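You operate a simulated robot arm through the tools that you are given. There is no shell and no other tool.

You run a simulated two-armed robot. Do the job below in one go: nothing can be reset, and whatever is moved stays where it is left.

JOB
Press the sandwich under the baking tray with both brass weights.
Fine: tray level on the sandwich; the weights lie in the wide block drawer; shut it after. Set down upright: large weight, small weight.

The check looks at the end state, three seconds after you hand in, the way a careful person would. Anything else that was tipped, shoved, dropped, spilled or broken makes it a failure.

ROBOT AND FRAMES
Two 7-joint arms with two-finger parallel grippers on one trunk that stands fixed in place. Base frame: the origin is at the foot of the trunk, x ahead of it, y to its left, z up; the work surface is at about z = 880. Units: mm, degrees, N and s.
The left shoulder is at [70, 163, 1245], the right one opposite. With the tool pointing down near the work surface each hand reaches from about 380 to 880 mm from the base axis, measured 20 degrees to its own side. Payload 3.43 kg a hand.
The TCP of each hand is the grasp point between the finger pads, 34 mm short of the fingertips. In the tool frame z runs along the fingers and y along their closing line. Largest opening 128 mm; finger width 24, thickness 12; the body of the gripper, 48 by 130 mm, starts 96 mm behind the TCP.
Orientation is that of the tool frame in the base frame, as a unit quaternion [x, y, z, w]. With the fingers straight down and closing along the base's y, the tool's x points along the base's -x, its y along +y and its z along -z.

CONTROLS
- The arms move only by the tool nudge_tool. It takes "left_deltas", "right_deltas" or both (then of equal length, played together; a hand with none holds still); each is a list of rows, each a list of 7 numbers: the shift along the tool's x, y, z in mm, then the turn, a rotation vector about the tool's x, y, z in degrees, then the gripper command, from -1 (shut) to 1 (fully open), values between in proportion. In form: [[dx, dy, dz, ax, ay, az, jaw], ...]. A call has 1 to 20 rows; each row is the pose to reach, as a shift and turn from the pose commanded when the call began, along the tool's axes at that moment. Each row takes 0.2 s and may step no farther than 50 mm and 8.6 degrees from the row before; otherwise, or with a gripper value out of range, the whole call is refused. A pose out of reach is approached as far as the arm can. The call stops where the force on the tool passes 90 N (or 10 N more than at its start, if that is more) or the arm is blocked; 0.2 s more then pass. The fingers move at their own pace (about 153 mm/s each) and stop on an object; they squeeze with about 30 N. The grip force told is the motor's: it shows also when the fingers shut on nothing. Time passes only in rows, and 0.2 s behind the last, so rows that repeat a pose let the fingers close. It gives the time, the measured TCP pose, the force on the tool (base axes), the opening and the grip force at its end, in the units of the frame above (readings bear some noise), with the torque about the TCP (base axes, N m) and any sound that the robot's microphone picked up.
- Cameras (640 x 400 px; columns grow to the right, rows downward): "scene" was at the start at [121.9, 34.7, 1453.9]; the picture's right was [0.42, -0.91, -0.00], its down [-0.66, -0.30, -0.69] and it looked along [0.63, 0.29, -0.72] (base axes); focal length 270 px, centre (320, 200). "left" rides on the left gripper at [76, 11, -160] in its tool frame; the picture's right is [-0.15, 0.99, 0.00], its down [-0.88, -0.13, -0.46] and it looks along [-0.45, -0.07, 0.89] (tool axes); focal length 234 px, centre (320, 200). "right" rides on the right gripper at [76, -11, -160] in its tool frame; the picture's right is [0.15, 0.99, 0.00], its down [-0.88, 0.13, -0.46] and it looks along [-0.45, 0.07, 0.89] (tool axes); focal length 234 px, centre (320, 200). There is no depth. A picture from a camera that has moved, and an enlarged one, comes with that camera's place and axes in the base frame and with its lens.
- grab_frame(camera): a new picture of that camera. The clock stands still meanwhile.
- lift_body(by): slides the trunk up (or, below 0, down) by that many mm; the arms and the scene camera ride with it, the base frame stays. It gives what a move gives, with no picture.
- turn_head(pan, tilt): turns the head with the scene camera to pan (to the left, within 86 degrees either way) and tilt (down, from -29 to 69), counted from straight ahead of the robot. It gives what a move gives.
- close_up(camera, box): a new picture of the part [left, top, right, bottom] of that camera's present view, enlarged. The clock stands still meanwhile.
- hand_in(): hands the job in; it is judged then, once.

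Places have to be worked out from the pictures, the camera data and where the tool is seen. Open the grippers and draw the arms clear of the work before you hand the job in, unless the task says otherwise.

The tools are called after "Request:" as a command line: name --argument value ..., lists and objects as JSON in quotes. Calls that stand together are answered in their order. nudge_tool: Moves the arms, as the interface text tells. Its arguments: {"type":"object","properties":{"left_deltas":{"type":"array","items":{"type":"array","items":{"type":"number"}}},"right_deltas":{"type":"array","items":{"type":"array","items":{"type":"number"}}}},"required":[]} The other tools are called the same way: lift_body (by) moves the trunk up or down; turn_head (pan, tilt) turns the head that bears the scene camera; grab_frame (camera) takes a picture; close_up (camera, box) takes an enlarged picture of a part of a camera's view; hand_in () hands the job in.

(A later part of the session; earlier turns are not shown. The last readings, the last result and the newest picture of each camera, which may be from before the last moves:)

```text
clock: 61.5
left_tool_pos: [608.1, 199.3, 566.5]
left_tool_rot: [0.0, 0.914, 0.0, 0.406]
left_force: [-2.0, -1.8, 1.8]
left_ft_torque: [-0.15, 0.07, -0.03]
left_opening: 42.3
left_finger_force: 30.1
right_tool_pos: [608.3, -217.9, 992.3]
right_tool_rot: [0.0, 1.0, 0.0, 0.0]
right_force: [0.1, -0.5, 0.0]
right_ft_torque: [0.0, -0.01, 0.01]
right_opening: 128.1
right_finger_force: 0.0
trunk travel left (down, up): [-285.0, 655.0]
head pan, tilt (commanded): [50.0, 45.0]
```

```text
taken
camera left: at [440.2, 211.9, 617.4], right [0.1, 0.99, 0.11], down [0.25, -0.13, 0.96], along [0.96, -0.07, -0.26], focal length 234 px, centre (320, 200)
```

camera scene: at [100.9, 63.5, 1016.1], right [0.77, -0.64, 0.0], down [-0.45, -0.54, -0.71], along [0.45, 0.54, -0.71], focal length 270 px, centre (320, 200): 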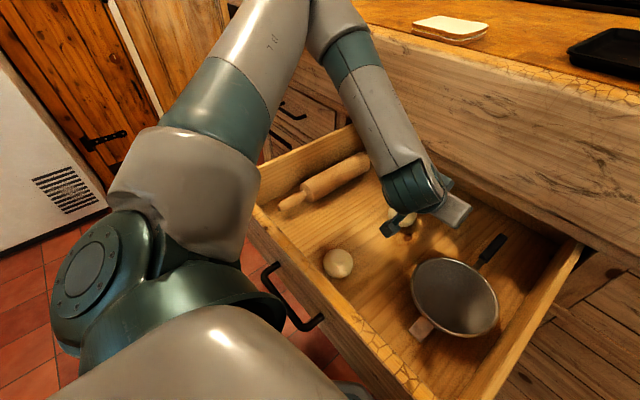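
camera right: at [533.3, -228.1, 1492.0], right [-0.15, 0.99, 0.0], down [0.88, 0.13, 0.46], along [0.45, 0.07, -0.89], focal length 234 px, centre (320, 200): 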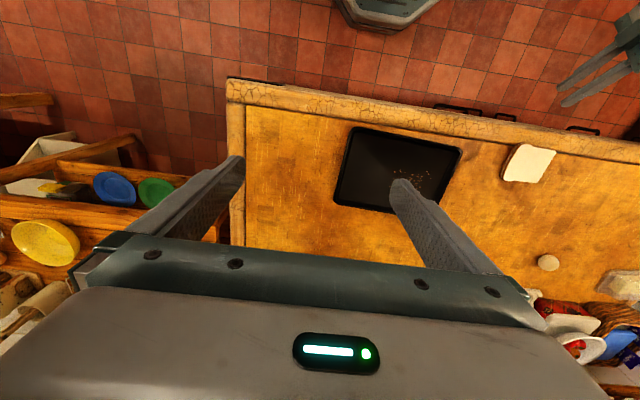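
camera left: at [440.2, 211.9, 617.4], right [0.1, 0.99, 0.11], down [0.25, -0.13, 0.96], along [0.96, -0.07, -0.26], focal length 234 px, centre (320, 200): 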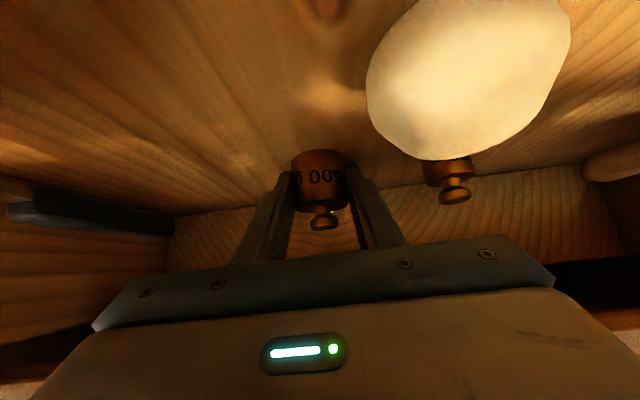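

The large weight is held (42 mm, 30 N). I lift it slightly and withdraw out from under the apron, easing the pitch as I come back.

Request:
nudge_tool --left_deltas '[[-5.9, 0, -5.4, 0, 0, 0, -1], [-5.2, 0, -18.1, 0, 0, 0, -1], [-2.5, 0, -36, 0, 0, 0, -1], [-1.4, 0, -55.2, 0, 4, 0, -1], [-4.6, 0, -75.5, 0, 9, 0, -1], [-5.4, 0, -92.4, 0, 15, 0, -1], [-4.1, 0, -108.8, 0, 21, 0, -1], [-2.2, 0, -125.9, 0, 26, 0, -1], [-0.8, 0, -142.2, 0, 30, 0, -1]]'

Request:
grab_frame --camera "scene"

Request:
grab_frame --camera "left"

```text
clock: 63.5
left_tool_pos: [503.7, 199.9, 662.5]
left_tool_rot: [-0.001, 0.988, 0.0, 0.155]
left_force: [-0.1, -0.8, -4.4]
left_ft_torque: [-0.02, 0.03, 0.02]
left_opening: 42.2
left_finger_force: 30.1
right_tool_pos: [607.7, -216.9, 992.7]
right_tool_rot: [-0.001, 1.0, 0.0, -0.001]
right_force: [-1.0, 0.5, -0.5]
right_ft_torque: [0.03, -0.03, 0.05]
right_opening: 128.0
right_finger_force: 0.1
trunk travel left (down, up): [-285.0, 655.0]
head pan, tilt (commanded): [50.0, 45.0]
```

```text
taken
camera scene: at [101.1, 63.5, 1016.0], right [0.77, -0.64, 0.0], down [-0.45, -0.54, -0.71], along [0.45, 0.54, -0.71], focal length 270 px, centre (320, 200)
```

scene: 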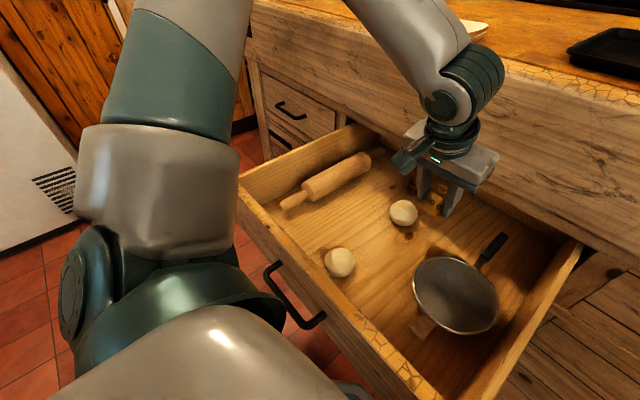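

```text
taken
camera left: at [383.2, 211.9, 791.5], right [0.14, 0.99, 0.04], down [0.7, -0.13, 0.7], along [0.7, -0.07, -0.71], focal length 234 px, centre (320, 200)
```

left: 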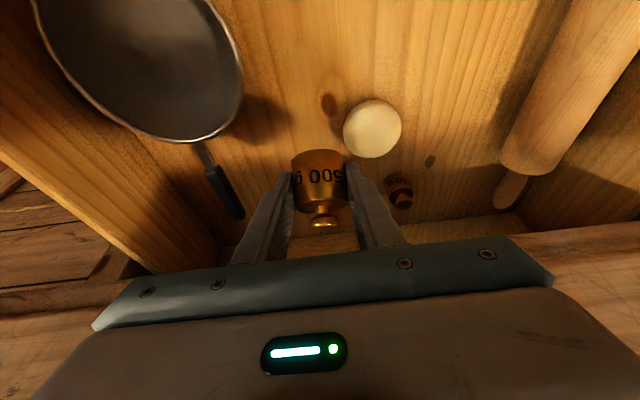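

The weight is out cleanly and nothing else moved. I raise the trunk 340 mm to bring it above the counter.

Request:
lift_body --by 340

Request:
turn_head --pan 35 --tilt 48

Request:
grab_frame --camera "scene"

```text
clock: 66.8
left_tool_pos: [503.7, 199.9, 1001.9]
left_tool_rot: [-0.001, 0.988, 0.0, 0.155]
left_force: [0.0, 0.8, -5.0]
left_ft_torque: [0.0, 0.02, -0.01]
left_opening: 42.1
left_finger_force: 29.9
right_tool_pos: [609.1, -217.9, 1332.1]
right_tool_rot: [0.0, 1.0, 0.0, -0.001]
right_force: [-0.5, -0.6, -0.7]
right_ft_torque: [0.02, 0.04, 0.02]
right_opening: 128.1
right_finger_force: 0.0
trunk travel left (down, up): [-625.0, 315.0]
head pan, tilt (commanded): [50.0, 45.0]
```

```text
clock: 67.6
left_tool_pos: [503.5, 199.1, 1002.8]
left_tool_rot: [0.0, 0.988, 0.0, 0.156]
left_force: [-0.3, 0.7, -4.4]
left_ft_torque: [0.03, 0.01, 0.03]
left_opening: 42.2
left_finger_force: 30.1
right_tool_pos: [608.1, -217.5, 1332.4]
right_tool_rot: [-0.001, 1.0, 0.0, 0.0]
right_force: [-0.3, 0.1, 0.2]
right_ft_torque: [0.02, 0.04, 0.03]
right_opening: 128.2
right_finger_force: 0.2
trunk travel left (down, up): [-625.0, 315.0]
head pan, tilt (commanded): [35.0, 48.0]
```

```text
taken
camera scene: at [113.9, 46.6, 1351.7], right [0.57, -0.82, 0.0], down [-0.61, -0.43, -0.67], along [0.55, 0.38, -0.74], focal length 270 px, centre (320, 200)
```

scene: 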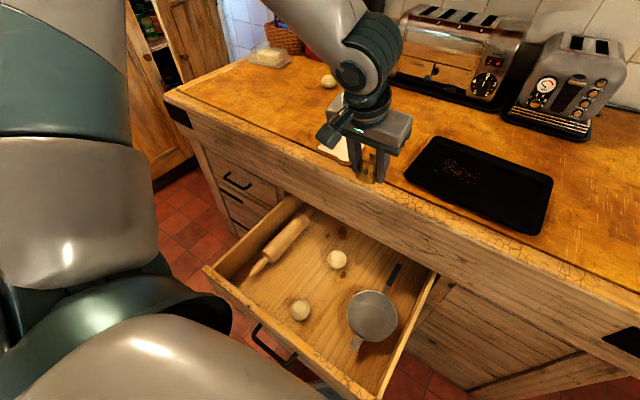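

I carry the weight over to the left part of the counter, returning to the 48° pitch so it is upright for a temporary set-down near (652, 590).

Request:
nudge_tool --left_deltas '[[-6.1, 30, -19, 0, 0, 0, -1], [-14, 70, -27, 0, 0, 0, -1], [-22.2, 115, -29.6, 0, 0, 0, -1], [-29.8, 160, -27.2, 0, 0, 0, -1], [-37.4, 205, -24.7, 0, 0, 0, -1], [-45, 250, -22.3, 0, 0, 0, -1], [-58.3, 295, -17.9, 0, -4, 0, -1], [-71.1, 335, -8.6, 0, -10, 0, -1], [-87, 365, 7.1, 0, -16, 0, -1], [-101.5, 385, 27.4, 0, -22, 0, -1], [-114.4, 390, 52.7, 0, -27, 0, -1], [-119.7, 390, 75.3, 0, -30, 0, -1]]'

Request:
grab_frame --camera "scene"

Request:
grab_frame --camera "left"

```text
clock: 70.2
left_tool_pos: [641.0, 589.6, 967.6]
left_tool_rot: [-0.001, 0.914, 0.001, 0.406]
left_force: [-0.4, -0.8, -4.0]
left_ft_torque: [0.02, 0.07, -0.03]
left_opening: 41.8
left_finger_force: 29.7
right_tool_pos: [609.7, -215.6, 1331.4]
right_tool_rot: [0.0, 1.0, 0.0, -0.001]
right_force: [-0.6, -0.1, -0.7]
right_ft_torque: [-0.02, 0.02, 0.0]
right_opening: 127.9
right_finger_force: 0.1
trunk travel left (down, up): [-625.0, 315.0]
head pan, tilt (commanded): [35.0, 48.0]
```

```text
taken
camera scene: at [114.7, 47.4, 1351.6], right [0.57, -0.82, 0.0], down [-0.61, -0.43, -0.67], along [0.55, 0.38, -0.74], focal length 270 px, centre (320, 200)
```

scene: 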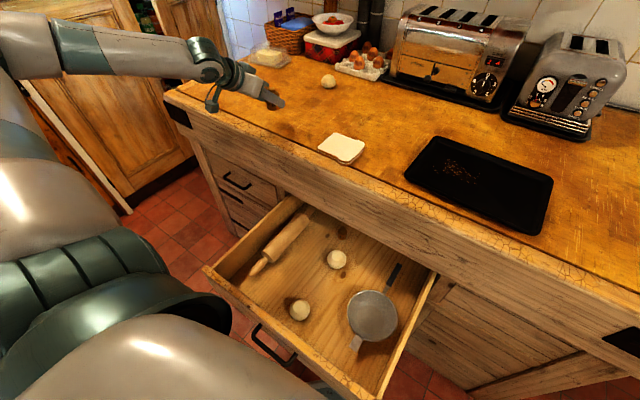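

```text
taken
camera left: at [472.8, 602.6, 1017.5], right [0.1, 0.99, 0.11], down [0.25, -0.13, 0.96], along [0.96, -0.07, -0.26], focal length 234 px, centre (320, 200)
```

left: 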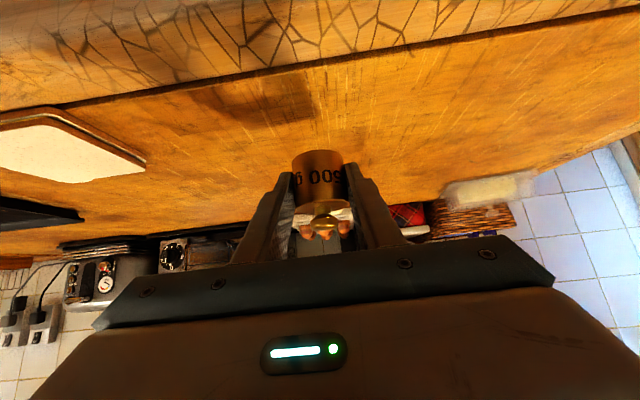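

The spot below is clear and the weight sits in the grip as before. I descend toward the counter.

Request:
nudge_tool --left_deltas '[[10.4, 0, 9.4, 0, 0, 0, -1], [20.8, 0, 18.8, 0, 0, 0, -1], [28.2, 0, 25.5, 0, 0, 0, -1], [31.2, 0, 28.1, 0, 0, 0, -1]]'

Request:
close_up --camera "scene" --box '[200, 50, 320, 125]'

```text
clock: 71.2
left_tool_pos: [639.6, 591.0, 925.5]
left_tool_rot: [0.0, 0.914, 0.0, 0.406]
left_force: [0.7, 0.3, -5.3]
left_ft_torque: [-0.01, 0.04, 0.02]
left_opening: 42.1
left_finger_force: 30.2
right_tool_pos: [609.5, -216.3, 1332.8]
right_tool_rot: [0.001, 1.0, -0.001, 0.0]
right_force: [-0.7, 0.3, -0.7]
right_ft_torque: [-0.01, -0.01, 0.0]
right_opening: 128.0
right_finger_force: 0.0
trunk travel left (down, up): [-625.0, 315.0]
head pan, tilt (commanded): [35.0, 48.0]
```

```text
5.33 times, centred on (260, 88) of scene
camera zoom: at [114.2, 47.1, 1351.7], right [0.57, -0.82, 0.0], down [-0.61, -0.43, -0.67], along [0.55, 0.38, -0.74], focal length 1442 px, centre (640, 800)
```

zoom: 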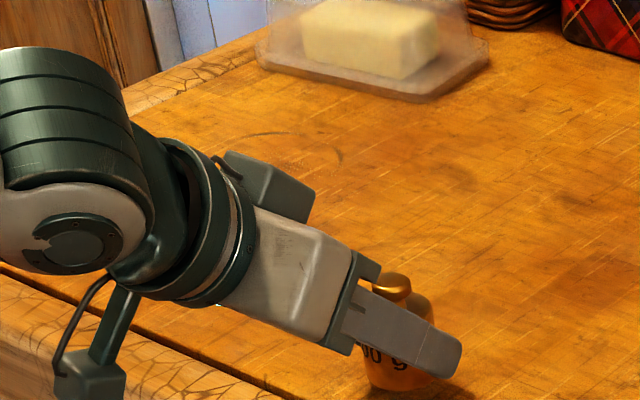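

The weight is upright, a few millimetres above the counter. I creep down.

Request:
nudge_tool --left_deltas '[[1.5, 0, 1.3, 0, 0, 0, -1], [3, 0, 2.7, 0, 0, 0, -1]]'

```text
clock: 71.8
left_tool_pos: [641.0, 590.8, 921.6]
left_tool_rot: [0.0, 0.914, -0.001, 0.405]
left_force: [0.0, 0.3, -5.2]
left_ft_torque: [0.0, 0.06, -0.02]
left_opening: 42.2
left_finger_force: 29.9
right_tool_pos: [607.8, -216.9, 1332.0]
right_tool_rot: [0.0, 1.0, 0.0, 0.0]
right_force: [-0.1, 0.4, 0.7]
right_ft_torque: [-0.01, -0.01, -0.02]
right_opening: 128.1
right_finger_force: 0.0
trunk travel left (down, up): [-625.0, 315.0]
head pan, tilt (commanded): [35.0, 48.0]
```

Request:
nudge_tool --left_deltas '[[0.75, 0, 0.67, 0, 0, 0, -1], [1.5, 0, 1.3, 0, 0, 0, -1]]'

```text
clock: 72.4
left_tool_pos: [639.7, 590.6, 918.8]
left_tool_rot: [-0.001, 0.914, 0.0, 0.406]
left_force: [0.7, -0.2, -5.0]
left_ft_torque: [0.02, 0.03, 0.03]
left_opening: 42.0
left_finger_force: 29.6
right_tool_pos: [608.6, -216.3, 1333.3]
right_tool_rot: [0.0, 1.0, 0.0, 0.0]
right_force: [0.0, 0.1, -0.2]
right_ft_torque: [0.02, 0.01, -0.03]
right_opening: 127.9
right_finger_force: 0.0
trunk travel left (down, up): [-625.0, 315.0]
head pan, tilt (commanded): [35.0, 48.0]
```

Still no contact; I continue in 1 mm steps.

Request:
nudge_tool --left_deltas '[[0.75, 0, 0.67, 0, 0, 0, -1], [1.5, 0, 1.3, 0, 0, 0, -1]]'

Request:
close_up --camera "scene" --box '[200, 60, 320, 135]'

```text
clock: 73.0
left_tool_pos: [639.5, 591.2, 917.1]
left_tool_rot: [0.0, 0.914, -0.001, 0.407]
left_force: [0.2, 0.3, -5.9]
left_ft_torque: [0.03, 0.08, -0.05]
left_opening: 42.3
left_finger_force: 30.1
right_tool_pos: [607.6, -217.4, 1331.9]
right_tool_rot: [0.0, 1.0, 0.0, 0.0]
right_force: [-0.3, 0.2, 0.1]
right_ft_torque: [-0.02, 0.0, 0.0]
right_opening: 127.8
right_finger_force: 0.1
trunk travel left (down, up): [-625.0, 315.0]
head pan, tilt (commanded): [35.0, 48.0]
```

```text
5.33 times, centred on (260, 98) of scene
camera zoom: at [114.0, 47.0, 1351.7], right [0.57, -0.82, 0.0], down [-0.61, -0.43, -0.67], along [0.55, 0.38, -0.74], focal length 1442 px, centre (640, 747)
```

zoom: 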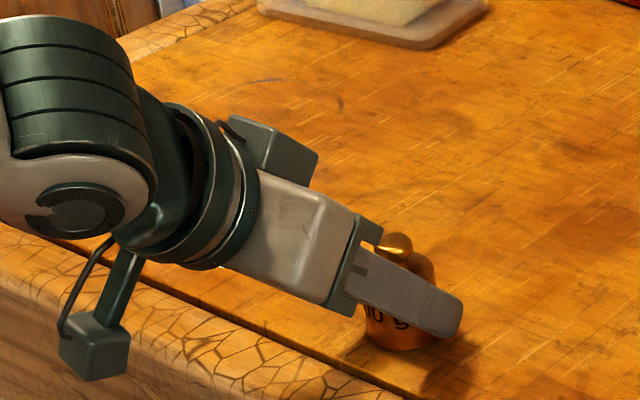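

Request:
nudge_tool --left_deltas '[[0.75, 0, 0.67, 0, 0, 0, -1], [1.5, 0, 1.3, 0, 0, 0, -1]]'

```text
clock: 73.6
left_tool_pos: [640.2, 590.1, 916.4]
left_tool_rot: [0.0, 0.914, -0.001, 0.406]
left_force: [0.4, 0.5, -4.5]
left_ft_torque: [0.01, 0.03, -0.01]
left_opening: 42.2
left_finger_force: 30.1
right_tool_pos: [608.5, -217.4, 1332.0]
right_tool_rot: [0.0, 1.0, 0.0, 0.0]
right_force: [-1.6, 0.5, 0.3]
right_ft_torque: [0.01, 0.02, 0.01]
right_opening: 128.3
right_finger_force: 0.1
trunk travel left (down, up): [-625.0, 315.0]
head pan, tilt (commanded): [35.0, 48.0]
```

Request:
nudge_tool --left_deltas '[[0.75, 0, 0.67, 0, 0, 0, -1], [1.5, 0, 1.3, 0, 0, 0, -1]]'

```text
clock: 74.2
left_tool_pos: [639.9, 590.3, 913.7]
left_tool_rot: [0.0, 0.914, 0.0, 0.406]
left_force: [-0.2, -0.4, -4.9]
left_ft_torque: [-0.02, 0.07, 0.0]
left_opening: 42.0
left_finger_force: 29.6
right_tool_pos: [607.5, -217.4, 1332.9]
right_tool_rot: [0.0, 1.0, -0.001, 0.0]
right_force: [-0.6, -0.6, -0.1]
right_ft_torque: [0.03, 0.02, 0.0]
right_opening: 128.1
right_finger_force: 0.1
trunk travel left (down, up): [-625.0, 315.0]
head pan, tilt (commanded): [35.0, 48.0]
```

Request:
nudge_tool --left_deltas '[[0.75, 0, 0.67, 0, 0, 0, -1]]'

```text
clock: 74.6
left_tool_pos: [640.5, 591.3, 913.7]
left_tool_rot: [0.0, 0.914, -0.001, 0.406]
left_force: [0.1, -0.7, -4.7]
left_ft_torque: [0.01, 0.08, 0.04]
left_opening: 42.2
left_finger_force: 29.9
right_tool_pos: [608.4, -216.4, 1331.8]
right_tool_rot: [-0.001, 1.0, 0.0, -0.001]
right_force: [0.2, -0.1, 0.0]
right_ft_torque: [-0.02, 0.03, 0.04]
right_opening: 127.9
right_finger_force: 0.0
trunk travel left (down, up): [-625.0, 315.0]
head pan, tilt (commanded): [35.0, 48.0]
```

Request:
nudge_tool --left_deltas '[[0.75, 0, 0.67, 0, 0, 0, -1]]'

Request:
close_up --camera "left" --box '[220, 100, 420, 240]'

```text
clock: 75.0
left_tool_pos: [639.8, 591.1, 911.6]
left_tool_rot: [0.0, 0.914, -0.001, 0.406]
left_force: [-1.6, 0.4, -4.3]
left_ft_torque: [0.02, 0.07, 0.01]
left_opening: 42.1
left_finger_force: 29.9
right_tool_pos: [607.8, -216.1, 1332.6]
right_tool_rot: [0.0, 1.0, 0.0, 0.0]
right_force: [-0.4, -0.3, 0.1]
right_ft_torque: [0.0, 0.02, -0.03]
right_opening: 128.0
right_finger_force: 0.1
trunk travel left (down, up): [-625.0, 315.0]
head pan, tilt (commanded): [35.0, 48.0]
```

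```text
2.86 times, centred on (320, 170) of left
camera zoom: at [471.8, 602.3, 962.3], right [0.1, 0.99, 0.11], down [0.25, -0.13, 0.96], along [0.96, -0.07, -0.26], focal length 669 px, centre (320, 286)
```

zoom: 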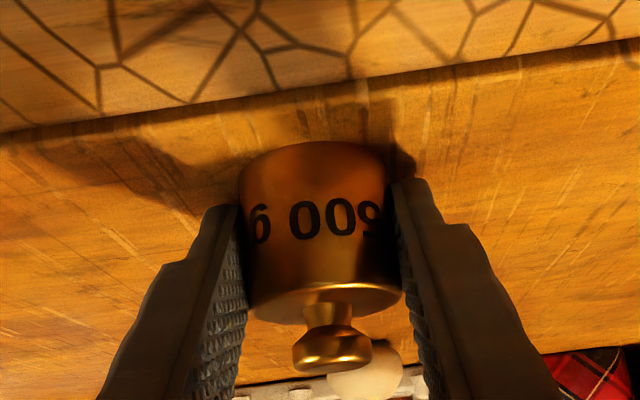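

Request:
nudge_tool --left_deltas '[[0.75, 0, 0.67, 0, 0, 0, -1], [1.5, 0, 1.3, 0, 0, 0, -1]]'

```text
clock: 75.6
left_tool_pos: [641.4, 590.5, 911.6]
left_tool_rot: [-0.001, 0.913, 0.002, 0.408]
left_force: [-0.3, 3.1, 3.8]
left_ft_torque: [-0.02, 0.14, 0.0]
left_opening: 42.2
left_finger_force: 30.3
right_tool_pos: [606.7, -217.4, 1334.5]
right_tool_rot: [-0.001, 1.0, 0.0, 0.0]
right_force: [-0.8, 0.0, 0.4]
right_ft_torque: [0.01, -0.03, 0.01]
right_opening: 127.9
right_finger_force: 0.0
trunk travel left (down, up): [-625.0, 315.0]
head pan, tilt (commanded): [35.0, 48.0]
```

Contact is felt (force now +4 N). I open the fingers to release the weight.

Request:
nudge_tool --left_deltas '[[0, 0, 0, 0, 0, 0, -0.3], [0, 0, 0, 0, 0, 0, -0.1], [0, 0, 0, 0, 0, 0, 0.1], [0, 0, 0, 0, 0, 0, 0.1]]'

Request:
close_up --camera "left" --box '[220, 100, 420, 240]'

Request:
close_up --camera "scene" --box '[200, 60, 320, 135]'

```text
clock: 76.6
left_tool_pos: [638.8, 590.6, 911.2]
left_tool_rot: [-0.001, 0.913, 0.0, 0.407]
left_force: [-1.2, 8.0, 12.4]
left_ft_torque: [-0.09, -0.21, 0.19]
left_opening: 65.5
left_finger_force: 0.1
right_tool_pos: [605.3, -216.6, 1334.0]
right_tool_rot: [0.0, 1.0, 0.0, 0.0]
right_force: [0.3, 0.2, -0.8]
right_ft_torque: [0.0, 0.02, 0.01]
right_opening: 128.1
right_finger_force: 0.2
trunk travel left (down, up): [-625.0, 315.0]
head pan, tilt (commanded): [35.0, 48.0]
```

```text
2.86 times, centred on (320, 170) of left
camera zoom: at [470.6, 602.3, 961.8], right [0.1, 0.99, 0.11], down [0.25, -0.13, 0.96], along [0.96, -0.07, -0.26], focal length 669 px, centre (320, 286)
```

zoom: 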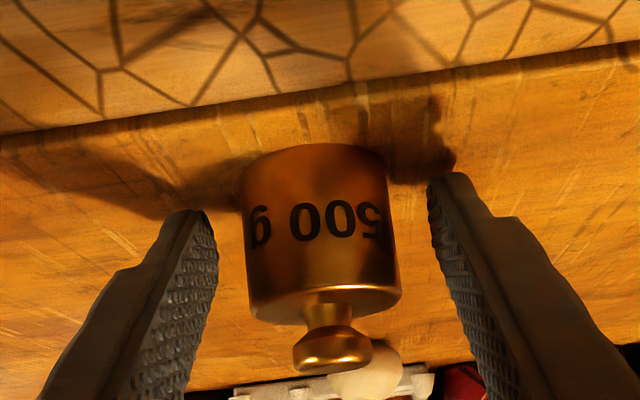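

```text
5.33 times, centred on (260, 98) of scene
camera zoom: at [111.8, 46.6, 1352.0], right [0.57, -0.82, 0.0], down [-0.61, -0.43, -0.67], along [0.55, 0.38, -0.74], focal length 1442 px, centre (640, 747)
```

zoom: 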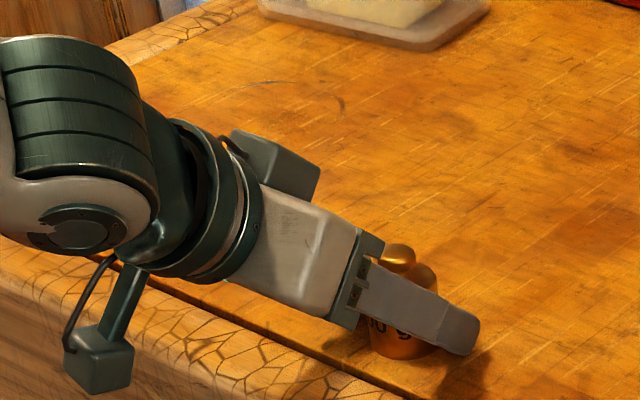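

The weight stands upright at about (652, 590). I draw the hand back along its own axis.

Request:
nudge_tool --left_deltas '[[-2.5, 0, -2, 0, 0, 0, 0.15], [-3, 0, -25, 0, 0, 0, 0.15], [-3, 0, -55, 0, 0, 0, 0.15], [-10, 0, -90, 0, 0, 0, 0.15], [-25, 0, -120, 0, 0, 0, 0.15]]'

Request:
close_up --camera "scene" --box '[200, 50, 360, 150]'

Request:
grab_frame --camera "left"

```text
clock: 77.8
left_tool_pos: [566.0, 588.3, 1009.5]
left_tool_rot: [0.0, 0.914, 0.0, 0.406]
left_force: [-0.4, -0.2, 0.0]
left_ft_torque: [0.03, -0.04, 0.0]
left_opening: 73.6
left_finger_force: 0.0
right_tool_pos: [605.9, -218.8, 1332.8]
right_tool_rot: [0.001, 1.0, 0.0, 0.001]
right_force: [-0.2, -0.3, 0.1]
right_ft_torque: [0.02, -0.03, -0.03]
right_opening: 128.0
right_finger_force: 0.0
trunk travel left (down, up): [-625.0, 315.0]
head pan, tilt (commanded): [35.0, 48.0]
```

```text
4.00 times, centred on (280, 100) of scene
camera zoom: at [112.0, 45.5, 1351.8], right [0.57, -0.82, 0.0], down [-0.61, -0.43, -0.67], along [0.55, 0.38, -0.74], focal length 1082 px, centre (480, 600)
```

zoom: 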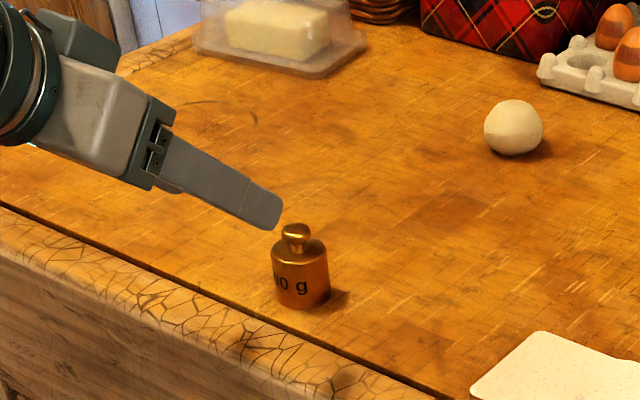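

```text
taken
camera left: at [398.0, 601.7, 1060.3], right [0.1, 0.99, 0.11], down [0.25, -0.13, 0.96], along [0.96, -0.07, -0.26], focal length 234 px, centre (320, 200)
```

left: 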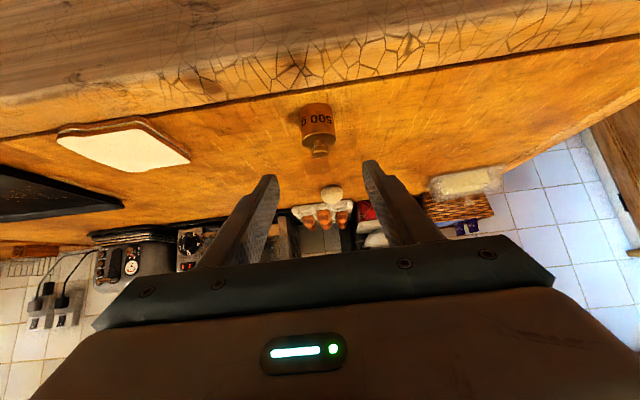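

The large weight is parked safely. Now for the small one: I bring the left hand back in front of the counter at y≈302 with an 18° pitch.

Request:
nudge_tool --left_deltas '[[-0.7, -20, -14.1, 0, 5, 0, 0.0], [2.3, -55, -24.9, 0, 10, 0, -0.1], [9, -95, -32.3, 0, 15, 0, -0.15], [15.7, -138, -39.7, 0, 20, 0, -0.15], [22.4, -182, -47.1, 0, 25, 0, -0.15], [31.5, -226, -49.7, 0, 30, 0, -0.15], [42.2, -265, -46.7, 0, 30, 0, -0.15], [47.4, -286, -42, 0, 30, 0, -0.15]]'

Request:
grab_frame --camera "scene"

```text
clock: 79.6
left_tool_pos: [503.5, 303.3, 1001.0]
left_tool_rot: [0.0, 0.988, 0.0, 0.156]
left_force: [0.3, -0.8, -0.2]
left_ft_torque: [0.04, 0.02, -0.02]
left_opening: 54.1
left_finger_force: 0.1
right_tool_pos: [608.4, -217.3, 1332.9]
right_tool_rot: [0.0, 1.0, 0.0, -0.001]
right_force: [0.3, 0.4, 0.2]
right_ft_torque: [0.01, 0.04, 0.01]
right_opening: 128.1
right_finger_force: 0.1
trunk travel left (down, up): [-625.0, 315.0]
head pan, tilt (commanded): [35.0, 48.0]
```

```text
taken
camera scene: at [114.0, 45.8, 1351.7], right [0.57, -0.82, 0.0], down [-0.61, -0.43, -0.67], along [0.55, 0.38, -0.74], focal length 270 px, centre (320, 200)
```

scene: 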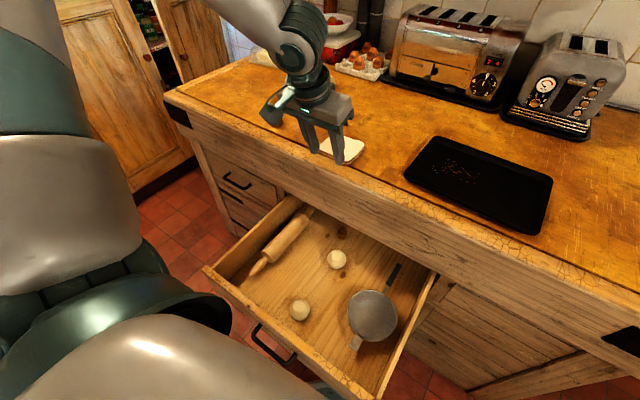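

I lower the trunk in two stages, checking the forearm against the counter edge.

Request:
lift_body --by -170

Request:
grab_frame --camera "scene"

```text
clock: 81.5
left_tool_pos: [504.3, 303.8, 833.0]
left_tool_rot: [0.0, 0.988, 0.0, 0.156]
left_force: [-0.3, 0.0, -0.5]
left_ft_torque: [0.01, -0.01, 0.0]
left_opening: 54.5
left_finger_force: 0.0
right_tool_pos: [607.7, -216.7, 1163.3]
right_tool_rot: [0.002, 1.0, -0.001, 0.0]
right_force: [0.3, -0.2, 0.7]
right_ft_torque: [0.01, -0.06, 0.01]
right_opening: 128.0
right_finger_force: 0.1
trunk travel left (down, up): [-455.0, 485.0]
head pan, tilt (commanded): [35.0, 48.0]
```

```text
taken
camera scene: at [113.3, 46.4, 1181.9], right [0.57, -0.82, 0.0], down [-0.61, -0.43, -0.67], along [0.55, 0.38, -0.74], focal length 270 px, centre (320, 200)
```

scene: 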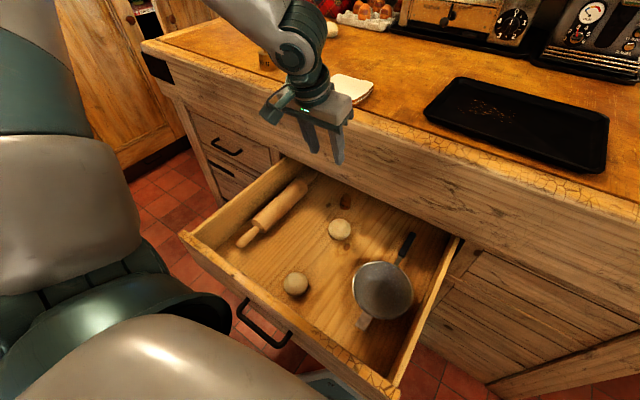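

Request:
lift_body --by -170

Request:
grab_frame --camera "scene"

Request:
grab_frame --camera "left"

```text
clock: 83.4
left_tool_pos: [503.5, 302.6, 660.8]
left_tool_rot: [0.0, 0.988, 0.001, 0.156]
left_force: [1.3, 0.0, 0.0]
left_ft_torque: [0.01, 0.03, -0.03]
left_opening: 54.3
left_finger_force: 0.1
right_tool_pos: [608.4, -216.8, 992.8]
right_tool_rot: [0.0, 1.0, 0.0, 0.0]
right_force: [-0.4, 0.9, 0.5]
right_ft_torque: [0.01, -0.04, -0.02]
right_opening: 127.9
right_finger_force: 0.0
trunk travel left (down, up): [-285.0, 655.0]
head pan, tilt (commanded): [35.0, 48.0]
```

```text
taken
camera scene: at [113.2, 46.4, 1011.9], right [0.57, -0.82, 0.0], down [-0.61, -0.43, -0.67], along [0.55, 0.38, -0.74], focal length 270 px, centre (320, 200)
```

scene: 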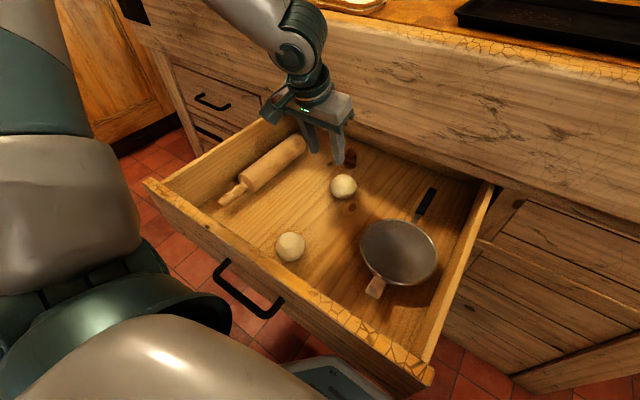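

```text
taken
camera left: at [384.1, 315.9, 790.3], right [0.14, 0.99, 0.05], down [0.7, -0.13, 0.7], along [0.7, -0.07, -0.71], focal length 234 px, centre (320, 200)
```

left: 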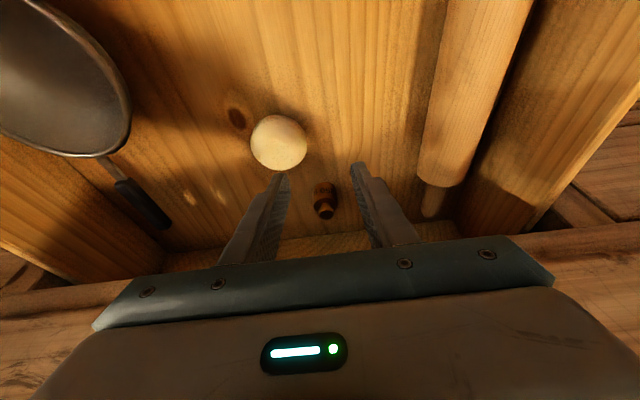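

The small weight is ahead between the fingers' direction. I zoom to measure it again from here.

Request:
close_up --camera "left" --box '[260, 140, 400, 240]'

Request:
close_up --camera "scene" --box '[290, 110, 410, 185]'

```text
4.00 times, centred on (330, 190) of left
camera zoom: at [384.1, 315.9, 790.3], right [0.14, 0.99, 0.05], down [0.7, -0.13, 0.7], along [0.7, -0.07, -0.71], focal length 937 px, centre (280, 240)
```

zoom: 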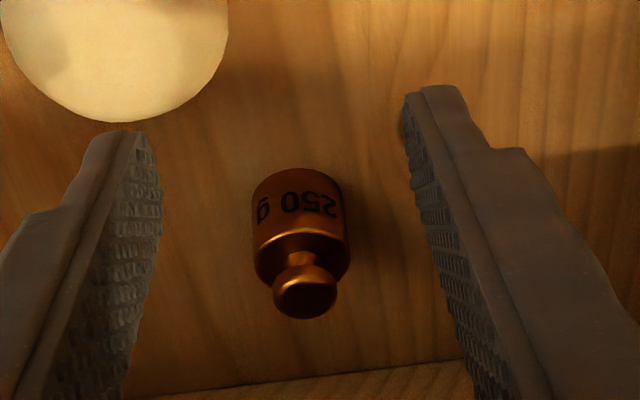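

```text
5.33 times, centred on (350, 148) of scene
camera zoom: at [113.2, 46.4, 1011.9], right [0.57, -0.82, 0.0], down [-0.61, -0.43, -0.67], along [0.55, 0.38, -0.74], focal length 1442 px, centre (160, 480)
```

zoom: 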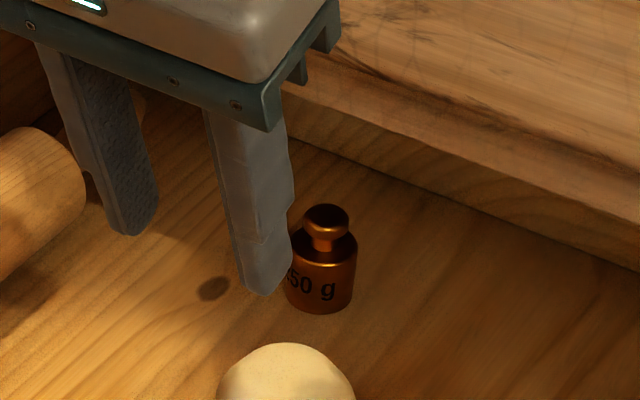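

Small weight centre ≈(619, 301), diameter ≈32 mm. I follow the same reach-in path as before, stopping short to verify.

Request:
nudge_tool --left_deltas '[[-9.1, -0.5, 12.4, 0, -4, 0, -0.15], [-19.4, -1, 26.2, 0, -9, 0, -0.15], [-28.7, -1.5, 39.7, 0, -15, 0, -0.15], [-36.4, -1.5, 54.8, 0, -21, 0, -0.15], [-43.9, -1.5, 74.1, 0, -26, 0, -0.15], [-54.5, -1.5, 90.1, 0, -30, 0, -0.15]]'

Request:
grab_frame --camera "left"

```text
clock: 84.8
left_tool_pos: [583.6, 302.1, 591.6]
left_tool_rot: [0.0, 0.913, -0.001, 0.407]
left_force: [0.5, -0.2, -0.1]
left_ft_torque: [-0.01, -0.01, -0.01]
left_opening: 54.2
left_finger_force: 0.0
right_tool_pos: [608.7, -216.5, 993.4]
right_tool_rot: [-0.001, 1.0, 0.0, 0.0]
right_force: [0.9, -0.1, 0.6]
right_ft_torque: [-0.01, -0.01, 0.02]
right_opening: 128.2
right_finger_force: 0.1
trunk travel left (down, up): [-285.0, 655.0]
head pan, tilt (commanded): [35.0, 48.0]
```

```text
taken
camera left: at [415.9, 314.3, 642.8], right [0.1, 0.99, 0.11], down [0.25, -0.13, 0.96], along [0.96, -0.07, -0.26], focal length 234 px, centre (320, 200)
```

left: 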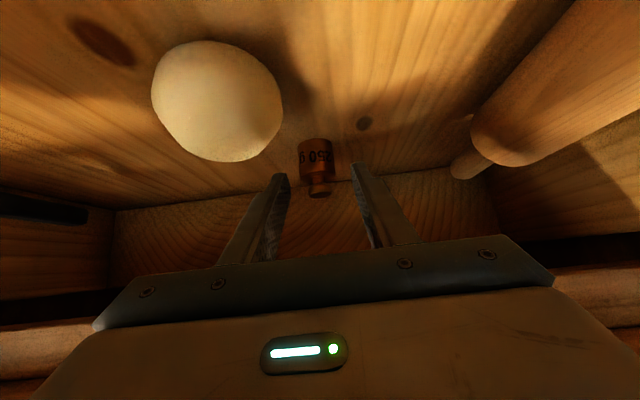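

Aligned within 2 mm. I make the final advance to straddle the small weight.

Request:
nudge_tool --left_deltas '[[1.5, -1, 17, 0, 0, 0, -0.15], [2.5, -1.6, 33, 0, 0, 0, -0.15]]'

Request:
grab_frame --camera "left"

```text
clock: 85.4
left_tool_pos: [605.1, 300.0, 569.3]
left_tool_rot: [0.0, 0.914, 0.0, 0.406]
left_force: [0.0, -0.4, 0.6]
left_ft_torque: [0.02, 0.01, 0.02]
left_opening: 54.2
left_finger_force: 0.1
right_tool_pos: [607.2, -217.2, 992.1]
right_tool_rot: [0.0, 1.0, 0.0, 0.0]
right_force: [0.5, 0.9, -0.1]
right_ft_torque: [0.01, -0.03, 0.0]
right_opening: 127.8
right_finger_force: 0.1
trunk travel left (down, up): [-285.0, 655.0]
head pan, tilt (commanded): [35.0, 48.0]
```

```text
taken
camera left: at [438.5, 312.7, 619.5], right [0.1, 0.99, 0.11], down [0.25, -0.13, 0.96], along [0.96, -0.07, -0.26], focal length 234 px, centre (320, 200)
```

left: 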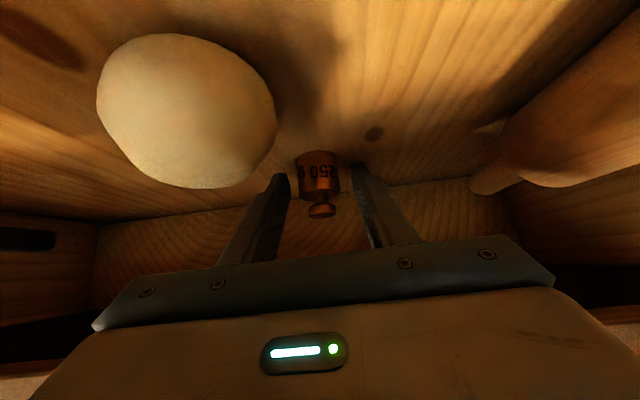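

The weight is between the pads. I close.

Request:
nudge_tool --left_deltas '[[0, 0, 0, 0, 0, 0, -0.35], [0, 0, 0, 0, 0, 0, -0.5], [0, 0, 0, 0, 0, 0, -1], [0, 0, 0, 0, 0, 0, -1]]'

Request:
grab_frame --camera "left"

```text
clock: 86.4
left_tool_pos: [606.7, 301.6, 570.0]
left_tool_rot: [0.0, 0.914, 0.001, 0.406]
left_force: [0.8, -0.4, 0.1]
left_ft_torque: [-0.06, -0.04, 0.02]
left_opening: 32.9
left_finger_force: 30.2
right_tool_pos: [608.0, -216.5, 993.3]
right_tool_rot: [0.0, 1.0, 0.0, 0.0]
right_force: [-0.5, -0.1, -0.6]
right_ft_torque: [-0.01, 0.01, 0.01]
right_opening: 128.1
right_finger_force: 0.1
trunk travel left (down, up): [-285.0, 655.0]
head pan, tilt (commanded): [35.0, 48.0]
```

```text
taken
camera left: at [438.4, 312.6, 619.7], right [0.1, 0.99, 0.11], down [0.25, -0.13, 0.96], along [0.96, -0.07, -0.26], focal length 234 px, centre (320, 200)
```

left: 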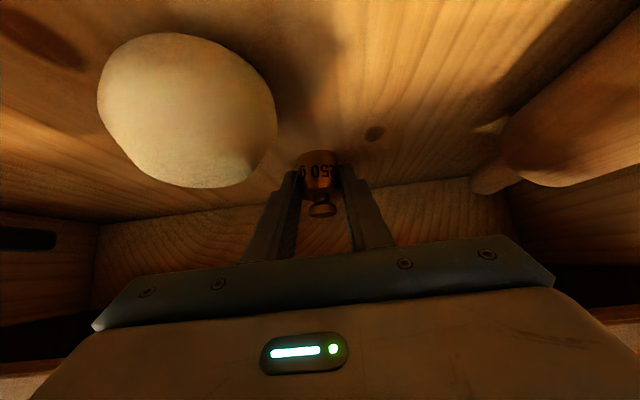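

Held at 32.9 mm. I withdraw by the same path out from under the apron.

Request:
nudge_tool --left_deltas '[[-5.9, 0, -5.4, 0, 0, 0, -1], [-5.2, 0, -18.1, 0, 0, 0, -1], [-2.5, 0, -36, 0, 0, 0, -1], [-1.4, 0, -55.2, 0, 4, 0, -1], [-4.6, 0, -75.5, 0, 9, 0, -1], [-5.4, 0, -92.4, 0, 15, 0, -1], [-4.1, 0, -108.8, 0, 21, 0, -1], [-2.2, 0, -125.9, 0, 26, 0, -1], [-0.8, 0, -142.2, 0, 30, 0, -1]]'

Request:
grab_frame --camera "left"

Request:
lift_body --by 340

Request:
grab_frame --camera "scene"

```text
clock: 88.4
left_tool_pos: [501.4, 300.7, 664.8]
left_tool_rot: [-0.001, 0.988, 0.0, 0.154]
left_force: [0.1, 0.4, -1.7]
left_ft_torque: [0.02, 0.01, 0.03]
left_opening: 32.9
left_finger_force: 30.4
right_tool_pos: [607.6, -216.3, 993.0]
right_tool_rot: [0.0, 1.0, 0.0, -0.001]
right_force: [0.3, -0.4, 0.2]
right_ft_torque: [0.02, -0.02, -0.02]
right_opening: 127.8
right_finger_force: 0.0
trunk travel left (down, up): [-285.0, 655.0]
head pan, tilt (commanded): [35.0, 48.0]
```

```text
taken
camera left: at [380.8, 312.9, 793.7], right [0.14, 0.99, 0.05], down [0.7, -0.13, 0.7], along [0.7, -0.07, -0.71], focal length 234 px, centre (320, 200)
```

left: 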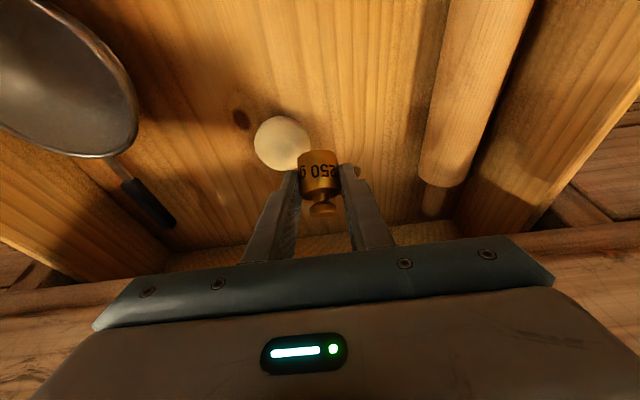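

```text
clock: 91.8
left_tool_pos: [501.5, 300.7, 1004.4]
left_tool_rot: [-0.001, 0.988, 0.0, 0.155]
left_force: [-0.8, 0.1, -2.1]
left_ft_torque: [0.01, 0.02, 0.03]
left_opening: 32.9
left_finger_force: 29.6
right_tool_pos: [608.0, -217.0, 1332.7]
right_tool_rot: [0.0, 1.0, 0.0, 0.0]
right_force: [-0.1, -0.8, 0.2]
right_ft_torque: [0.01, 0.01, 0.01]
right_opening: 128.1
right_finger_force: 0.0
trunk travel left (down, up): [-625.0, 315.0]
head pan, tilt (commanded): [35.0, 48.0]
```

```text
taken
camera scene: at [113.8, 46.6, 1351.7], right [0.57, -0.82, 0.0], down [-0.61, -0.43, -0.67], along [0.55, 0.38, -0.74], focal length 270 px, centre (320, 200)
```

scene: 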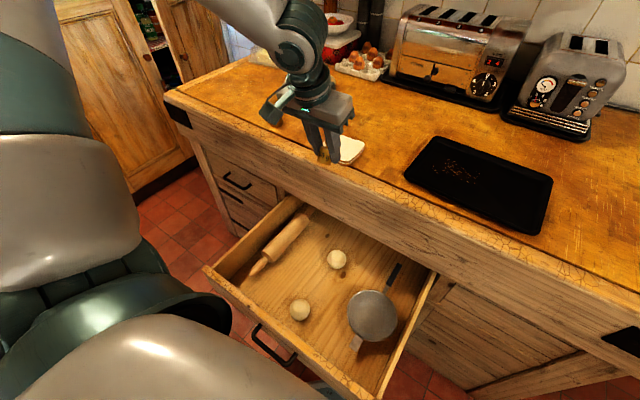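

Both the rolling pin, balls and pan are as they were. I carry the small weight to a free spot left of the large one, near (630, 672).

Request:
nudge_tool --left_deltas '[[-6.1, 30, -19, 0, 0, 0, -1], [-14, 70, -27, 0, 0, 0, -1], [-22.2, 115, -29.6, 0, 0, 0, -1], [-29.8, 160, -27.2, 0, 0, 0, -1], [-37.4, 205, -24.7, 0, 0, 0, -1], [-45, 250, -22.3, 0, 0, 0, -1], [-58.3, 295, -17.9, 0, -4, 0, -1], [-71.1, 332, -8.6, 0, -10, 0, -1], [-84.2, 358, 6.1, 0, -16, 0, -1], [-93.9, 371, 25, 0, -22, 0, -1], [-100.1, 371, 48.1, 0, -27, 0, -1], [-99.2, 371, 72, 0, -30, 0, -1]]'

Request:
grab_frame --camera "left"

Request:
close_up --camera "scene" --box '[160, 40, 320, 140]'

```text
clock: 94.3
left_tool_pos: [617.3, 673.3, 965.2]
left_tool_rot: [0.0, 0.914, 0.0, 0.407]
left_force: [0.3, -0.2, -2.0]
left_ft_torque: [0.0, 0.04, 0.02]
left_opening: 32.8
left_finger_force: 30.1
right_tool_pos: [608.6, -216.6, 1332.8]
right_tool_rot: [0.0, 1.0, 0.001, 0.0]
right_force: [-0.6, -0.3, 0.4]
right_ft_torque: [-0.01, 0.02, 0.0]
right_opening: 127.8
right_finger_force: 0.1
trunk travel left (down, up): [-625.0, 315.0]
head pan, tilt (commanded): [35.0, 48.0]
```

```text
taken
camera left: at [449.6, 684.8, 1015.9], right [0.1, 0.99, 0.11], down [0.25, -0.13, 0.96], along [0.96, -0.07, -0.26], focal length 234 px, centre (320, 200)
```

left: 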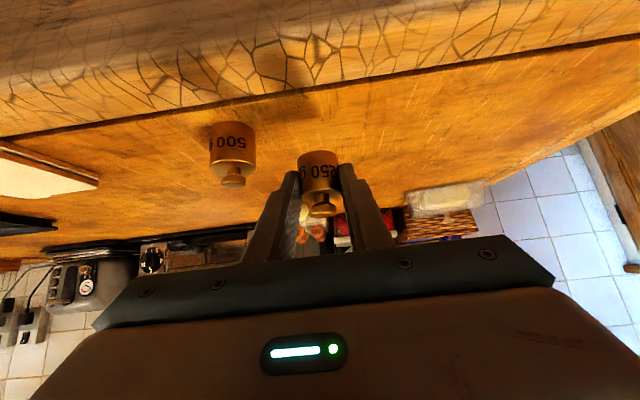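

```text
4.00 times, centred on (240, 90) of scene
camera zoom: at [114.0, 47.2, 1351.7], right [0.57, -0.82, 0.0], down [-0.61, -0.43, -0.67], along [0.55, 0.38, -0.74], focal length 1082 px, centre (640, 640)
```

zoom: 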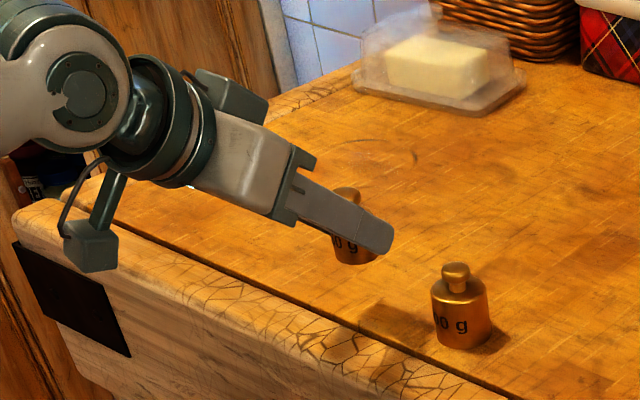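

I lower the small weight to just above the counter, then creep down to contact.

Request:
nudge_tool --left_deltas '[[11, 0, 10, 0, 0, 0, -1], [22, 0, 20, 0, 0, 0, -1], [29, 0, 26.2, 0, 0, 0, -1], [32.6, 0, 29.5, 0, 0, 0, -1], [33.4, 0, 30.2, 0, 0, 0, -1]]'

Request:
nudge_tool --left_deltas '[[0.75, 0, 0.67, 0, 0, 0, -1], [1.5, 0, 1.3, 0, 0, 0, -1]]'

```text
clock: 95.5
left_tool_pos: [616.2, 672.4, 921.4]
left_tool_rot: [0.0, 0.914, 0.0, 0.406]
left_force: [-0.3, -0.4, -4.0]
left_ft_torque: [0.03, 0.02, -0.01]
left_opening: 33.0
left_finger_force: 29.7
right_tool_pos: [609.0, -216.6, 1332.8]
right_tool_rot: [-0.001, 1.0, -0.001, 0.001]
right_force: [-0.3, 0.0, -0.5]
right_ft_torque: [-0.01, 0.04, 0.0]
right_opening: 127.9
right_finger_force: 0.0
trunk travel left (down, up): [-625.0, 315.0]
head pan, tilt (commanded): [35.0, 48.0]
```

```text
clock: 96.2
left_tool_pos: [617.0, 672.1, 919.2]
left_tool_rot: [0.0, 0.914, 0.0, 0.406]
left_force: [0.0, -0.1, -1.8]
left_ft_torque: [-0.01, 0.02, -0.03]
left_opening: 33.2
left_finger_force: 30.1
right_tool_pos: [609.0, -216.0, 1332.4]
right_tool_rot: [0.0, 1.0, 0.0, 0.001]
right_force: [0.6, -0.2, 0.9]
right_ft_torque: [0.0, -0.02, 0.0]
right_opening: 128.0
right_finger_force: 0.1
trunk travel left (down, up): [-625.0, 315.0]
head pan, tilt (commanded): [35.0, 48.0]
```

Request:
nudge_tool --left_deltas '[[0.75, 0, 0.67, 0, 0, 0, -1], [1.5, 0, 1.3, 0, 0, 0, -1]]'

Request:
nudge_tool --left_deltas '[[0.75, 0, 0.67, 0, 0, 0, -1]]'

```text
clock: 96.8
left_tool_pos: [617.5, 671.4, 916.4]
left_tool_rot: [-0.001, 0.913, 0.0, 0.407]
left_force: [-0.4, 0.1, -1.4]
left_ft_torque: [-0.05, 0.03, -0.02]
left_opening: 32.9
left_finger_force: 30.0
right_tool_pos: [607.9, -216.3, 1333.1]
right_tool_rot: [0.0, 1.0, 0.0, 0.0]
right_force: [-0.3, 0.1, 0.3]
right_ft_torque: [-0.03, 0.01, 0.03]
right_opening: 127.8
right_finger_force: 0.1
trunk travel left (down, up): [-625.0, 315.0]
head pan, tilt (commanded): [35.0, 48.0]
```

```text
clock: 97.2
left_tool_pos: [617.5, 672.6, 915.4]
left_tool_rot: [0.0, 0.914, 0.0, 0.406]
left_force: [0.3, -0.1, -3.2]
left_ft_torque: [-0.02, 0.04, 0.01]
left_opening: 33.0
left_finger_force: 29.8
right_tool_pos: [608.6, -216.6, 1331.7]
right_tool_rot: [0.0, 1.0, 0.0, 0.001]
right_force: [-0.3, 0.4, 0.1]
right_ft_torque: [-0.01, 0.01, 0.0]
right_opening: 128.2
right_finger_force: 0.1
trunk travel left (down, up): [-625.0, 315.0]
head pan, tilt (commanded): [35.0, 48.0]
```

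Request:
nudge_tool --left_deltas '[[0.75, 0, 0.67, 0, 0, 0, -1]]'

Request:
nudge_tool --left_deltas '[[0.75, 0, 0.67, 0, 0, 0, -1]]'

```text
clock: 97.5
left_tool_pos: [617.1, 672.2, 915.1]
left_tool_rot: [-0.001, 0.914, 0.001, 0.406]
left_force: [-0.2, 0.3, -2.8]
left_ft_torque: [-0.01, 0.02, 0.0]
left_opening: 33.1
left_finger_force: 30.6
right_tool_pos: [608.7, -215.9, 1333.8]
right_tool_rot: [0.0, 1.0, 0.0, 0.001]
right_force: [-0.7, -0.5, 0.5]
right_ft_torque: [0.03, 0.01, 0.01]
right_opening: 128.0
right_finger_force: 0.1
trunk travel left (down, up): [-625.0, 315.0]
head pan, tilt (commanded): [35.0, 48.0]
```

```text
clock: 98.0
left_tool_pos: [618.0, 671.4, 914.5]
left_tool_rot: [-0.001, 0.914, 0.001, 0.406]
left_force: [0.0, -0.4, -2.9]
left_ft_torque: [-0.01, 0.01, 0.0]
left_opening: 32.8
left_finger_force: 30.0
right_tool_pos: [608.5, -217.0, 1332.8]
right_tool_rot: [0.0, 1.0, 0.0, 0.001]
right_force: [-0.1, -0.3, 1.0]
right_ft_torque: [-0.04, 0.0, -0.03]
right_opening: 128.1
right_finger_force: 0.1
trunk travel left (down, up): [-625.0, 315.0]
head pan, tilt (commanded): [35.0, 48.0]
```

Request:
nudge_tool --left_deltas '[[0.75, 0, 0.67, 0, 0, 0, -1]]'

Request:
nudge_tool --left_deltas '[[0.75, 0, 0.67, 0, 0, 0, -1]]'

```text
clock: 98.3
left_tool_pos: [616.6, 671.7, 912.8]
left_tool_rot: [0.0, 0.913, 0.0, 0.407]
left_force: [0.2, -0.1, 0.4]
left_ft_torque: [0.0, 0.01, 0.01]
left_opening: 32.9
left_finger_force: 29.4
right_tool_pos: [607.7, -217.3, 1332.4]
right_tool_rot: [0.0, 1.0, 0.0, -0.001]
right_force: [-0.4, -0.2, 0.7]
right_ft_torque: [0.03, 0.01, -0.04]
right_opening: 128.0
right_finger_force: 0.1
trunk travel left (down, up): [-625.0, 315.0]
head pan, tilt (commanded): [35.0, 48.0]
```

```text
clock: 98.8
left_tool_pos: [616.9, 672.3, 914.4]
left_tool_rot: [0.0, 0.913, 0.0, 0.407]
left_force: [0.1, 1.6, 3.2]
left_ft_torque: [0.01, 0.03, 0.02]
left_opening: 32.6
left_finger_force: 30.3
right_tool_pos: [607.3, -216.4, 1332.1]
right_tool_rot: [0.0, 1.0, 0.0, 0.0]
right_force: [0.0, 0.3, 0.4]
right_ft_torque: [0.0, 0.01, -0.02]
right_opening: 127.9
right_finger_force: 0.0
trunk travel left (down, up): [-625.0, 315.0]
head pan, tilt (commanded): [35.0, 48.0]
```

The force has gone positive: the small weight is on the counter. I release it and draw back.

Request:
nudge_tool --left_deltas '[[0, 0, 0, 0, 0, 0, -0.4], [0, 0, 0, 0, 0, 0, -0.25], [0, 0, 0, 0, 0, 0, -0.15], [-1.5, 0, -2, 0, 0, 0, -0.15], [-3, 0, -25, 0, 0, 0, -0.15], [-3, 0, -55, 0, 0, 0, -0.15], [-12, 0, -90, 0, 0, 0, -0.15], [-30, 0, -120, 0, 0, 0, -0.15]]'

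Request:
close_up --camera "scene" --box '[160, 40, 320, 140]'

Request:
grab_frame --camera "left"

```text
clock: 100.5
left_tool_pos: [547.4, 671.6, 1015.2]
left_tool_rot: [0.0, 0.914, 0.0, 0.406]
left_force: [-0.5, -0.6, 1.2]
left_ft_torque: [0.0, 0.03, -0.01]
left_opening: 54.7
left_finger_force: 0.0
right_tool_pos: [608.5, -217.2, 1333.3]
right_tool_rot: [0.0, 1.0, 0.0, -0.001]
right_force: [0.4, 0.0, 0.2]
right_ft_torque: [0.01, 0.0, -0.01]
right_opening: 128.0
right_finger_force: 0.0
trunk travel left (down, up): [-625.0, 315.0]
head pan, tilt (commanded): [35.0, 48.0]
```

```text
4.00 times, centred on (240, 90) of scene
camera zoom: at [113.3, 46.4, 1351.8], right [0.57, -0.82, 0.0], down [-0.61, -0.43, -0.67], along [0.55, 0.38, -0.74], focal length 1082 px, centre (640, 640)
```

zoom: 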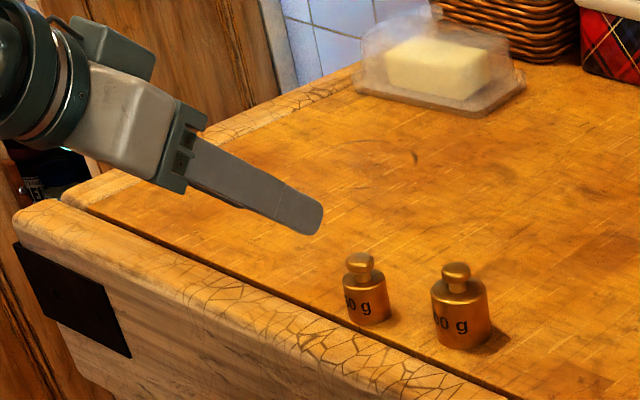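

```text
taken
camera left: at [379.7, 684.2, 1065.4], right [0.1, 0.99, 0.11], down [0.25, -0.13, 0.96], along [0.96, -0.07, -0.26], focal length 234 px, centre (320, 200)
```

left: 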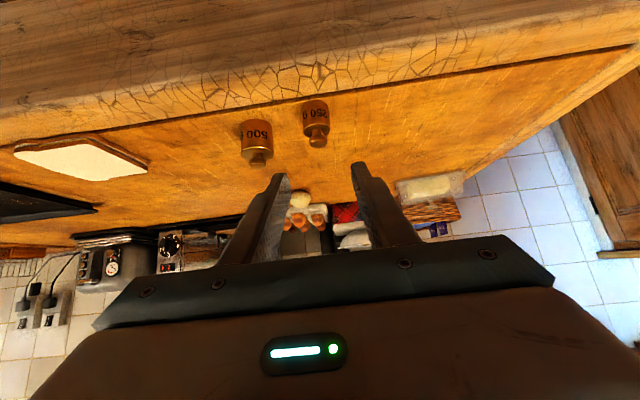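

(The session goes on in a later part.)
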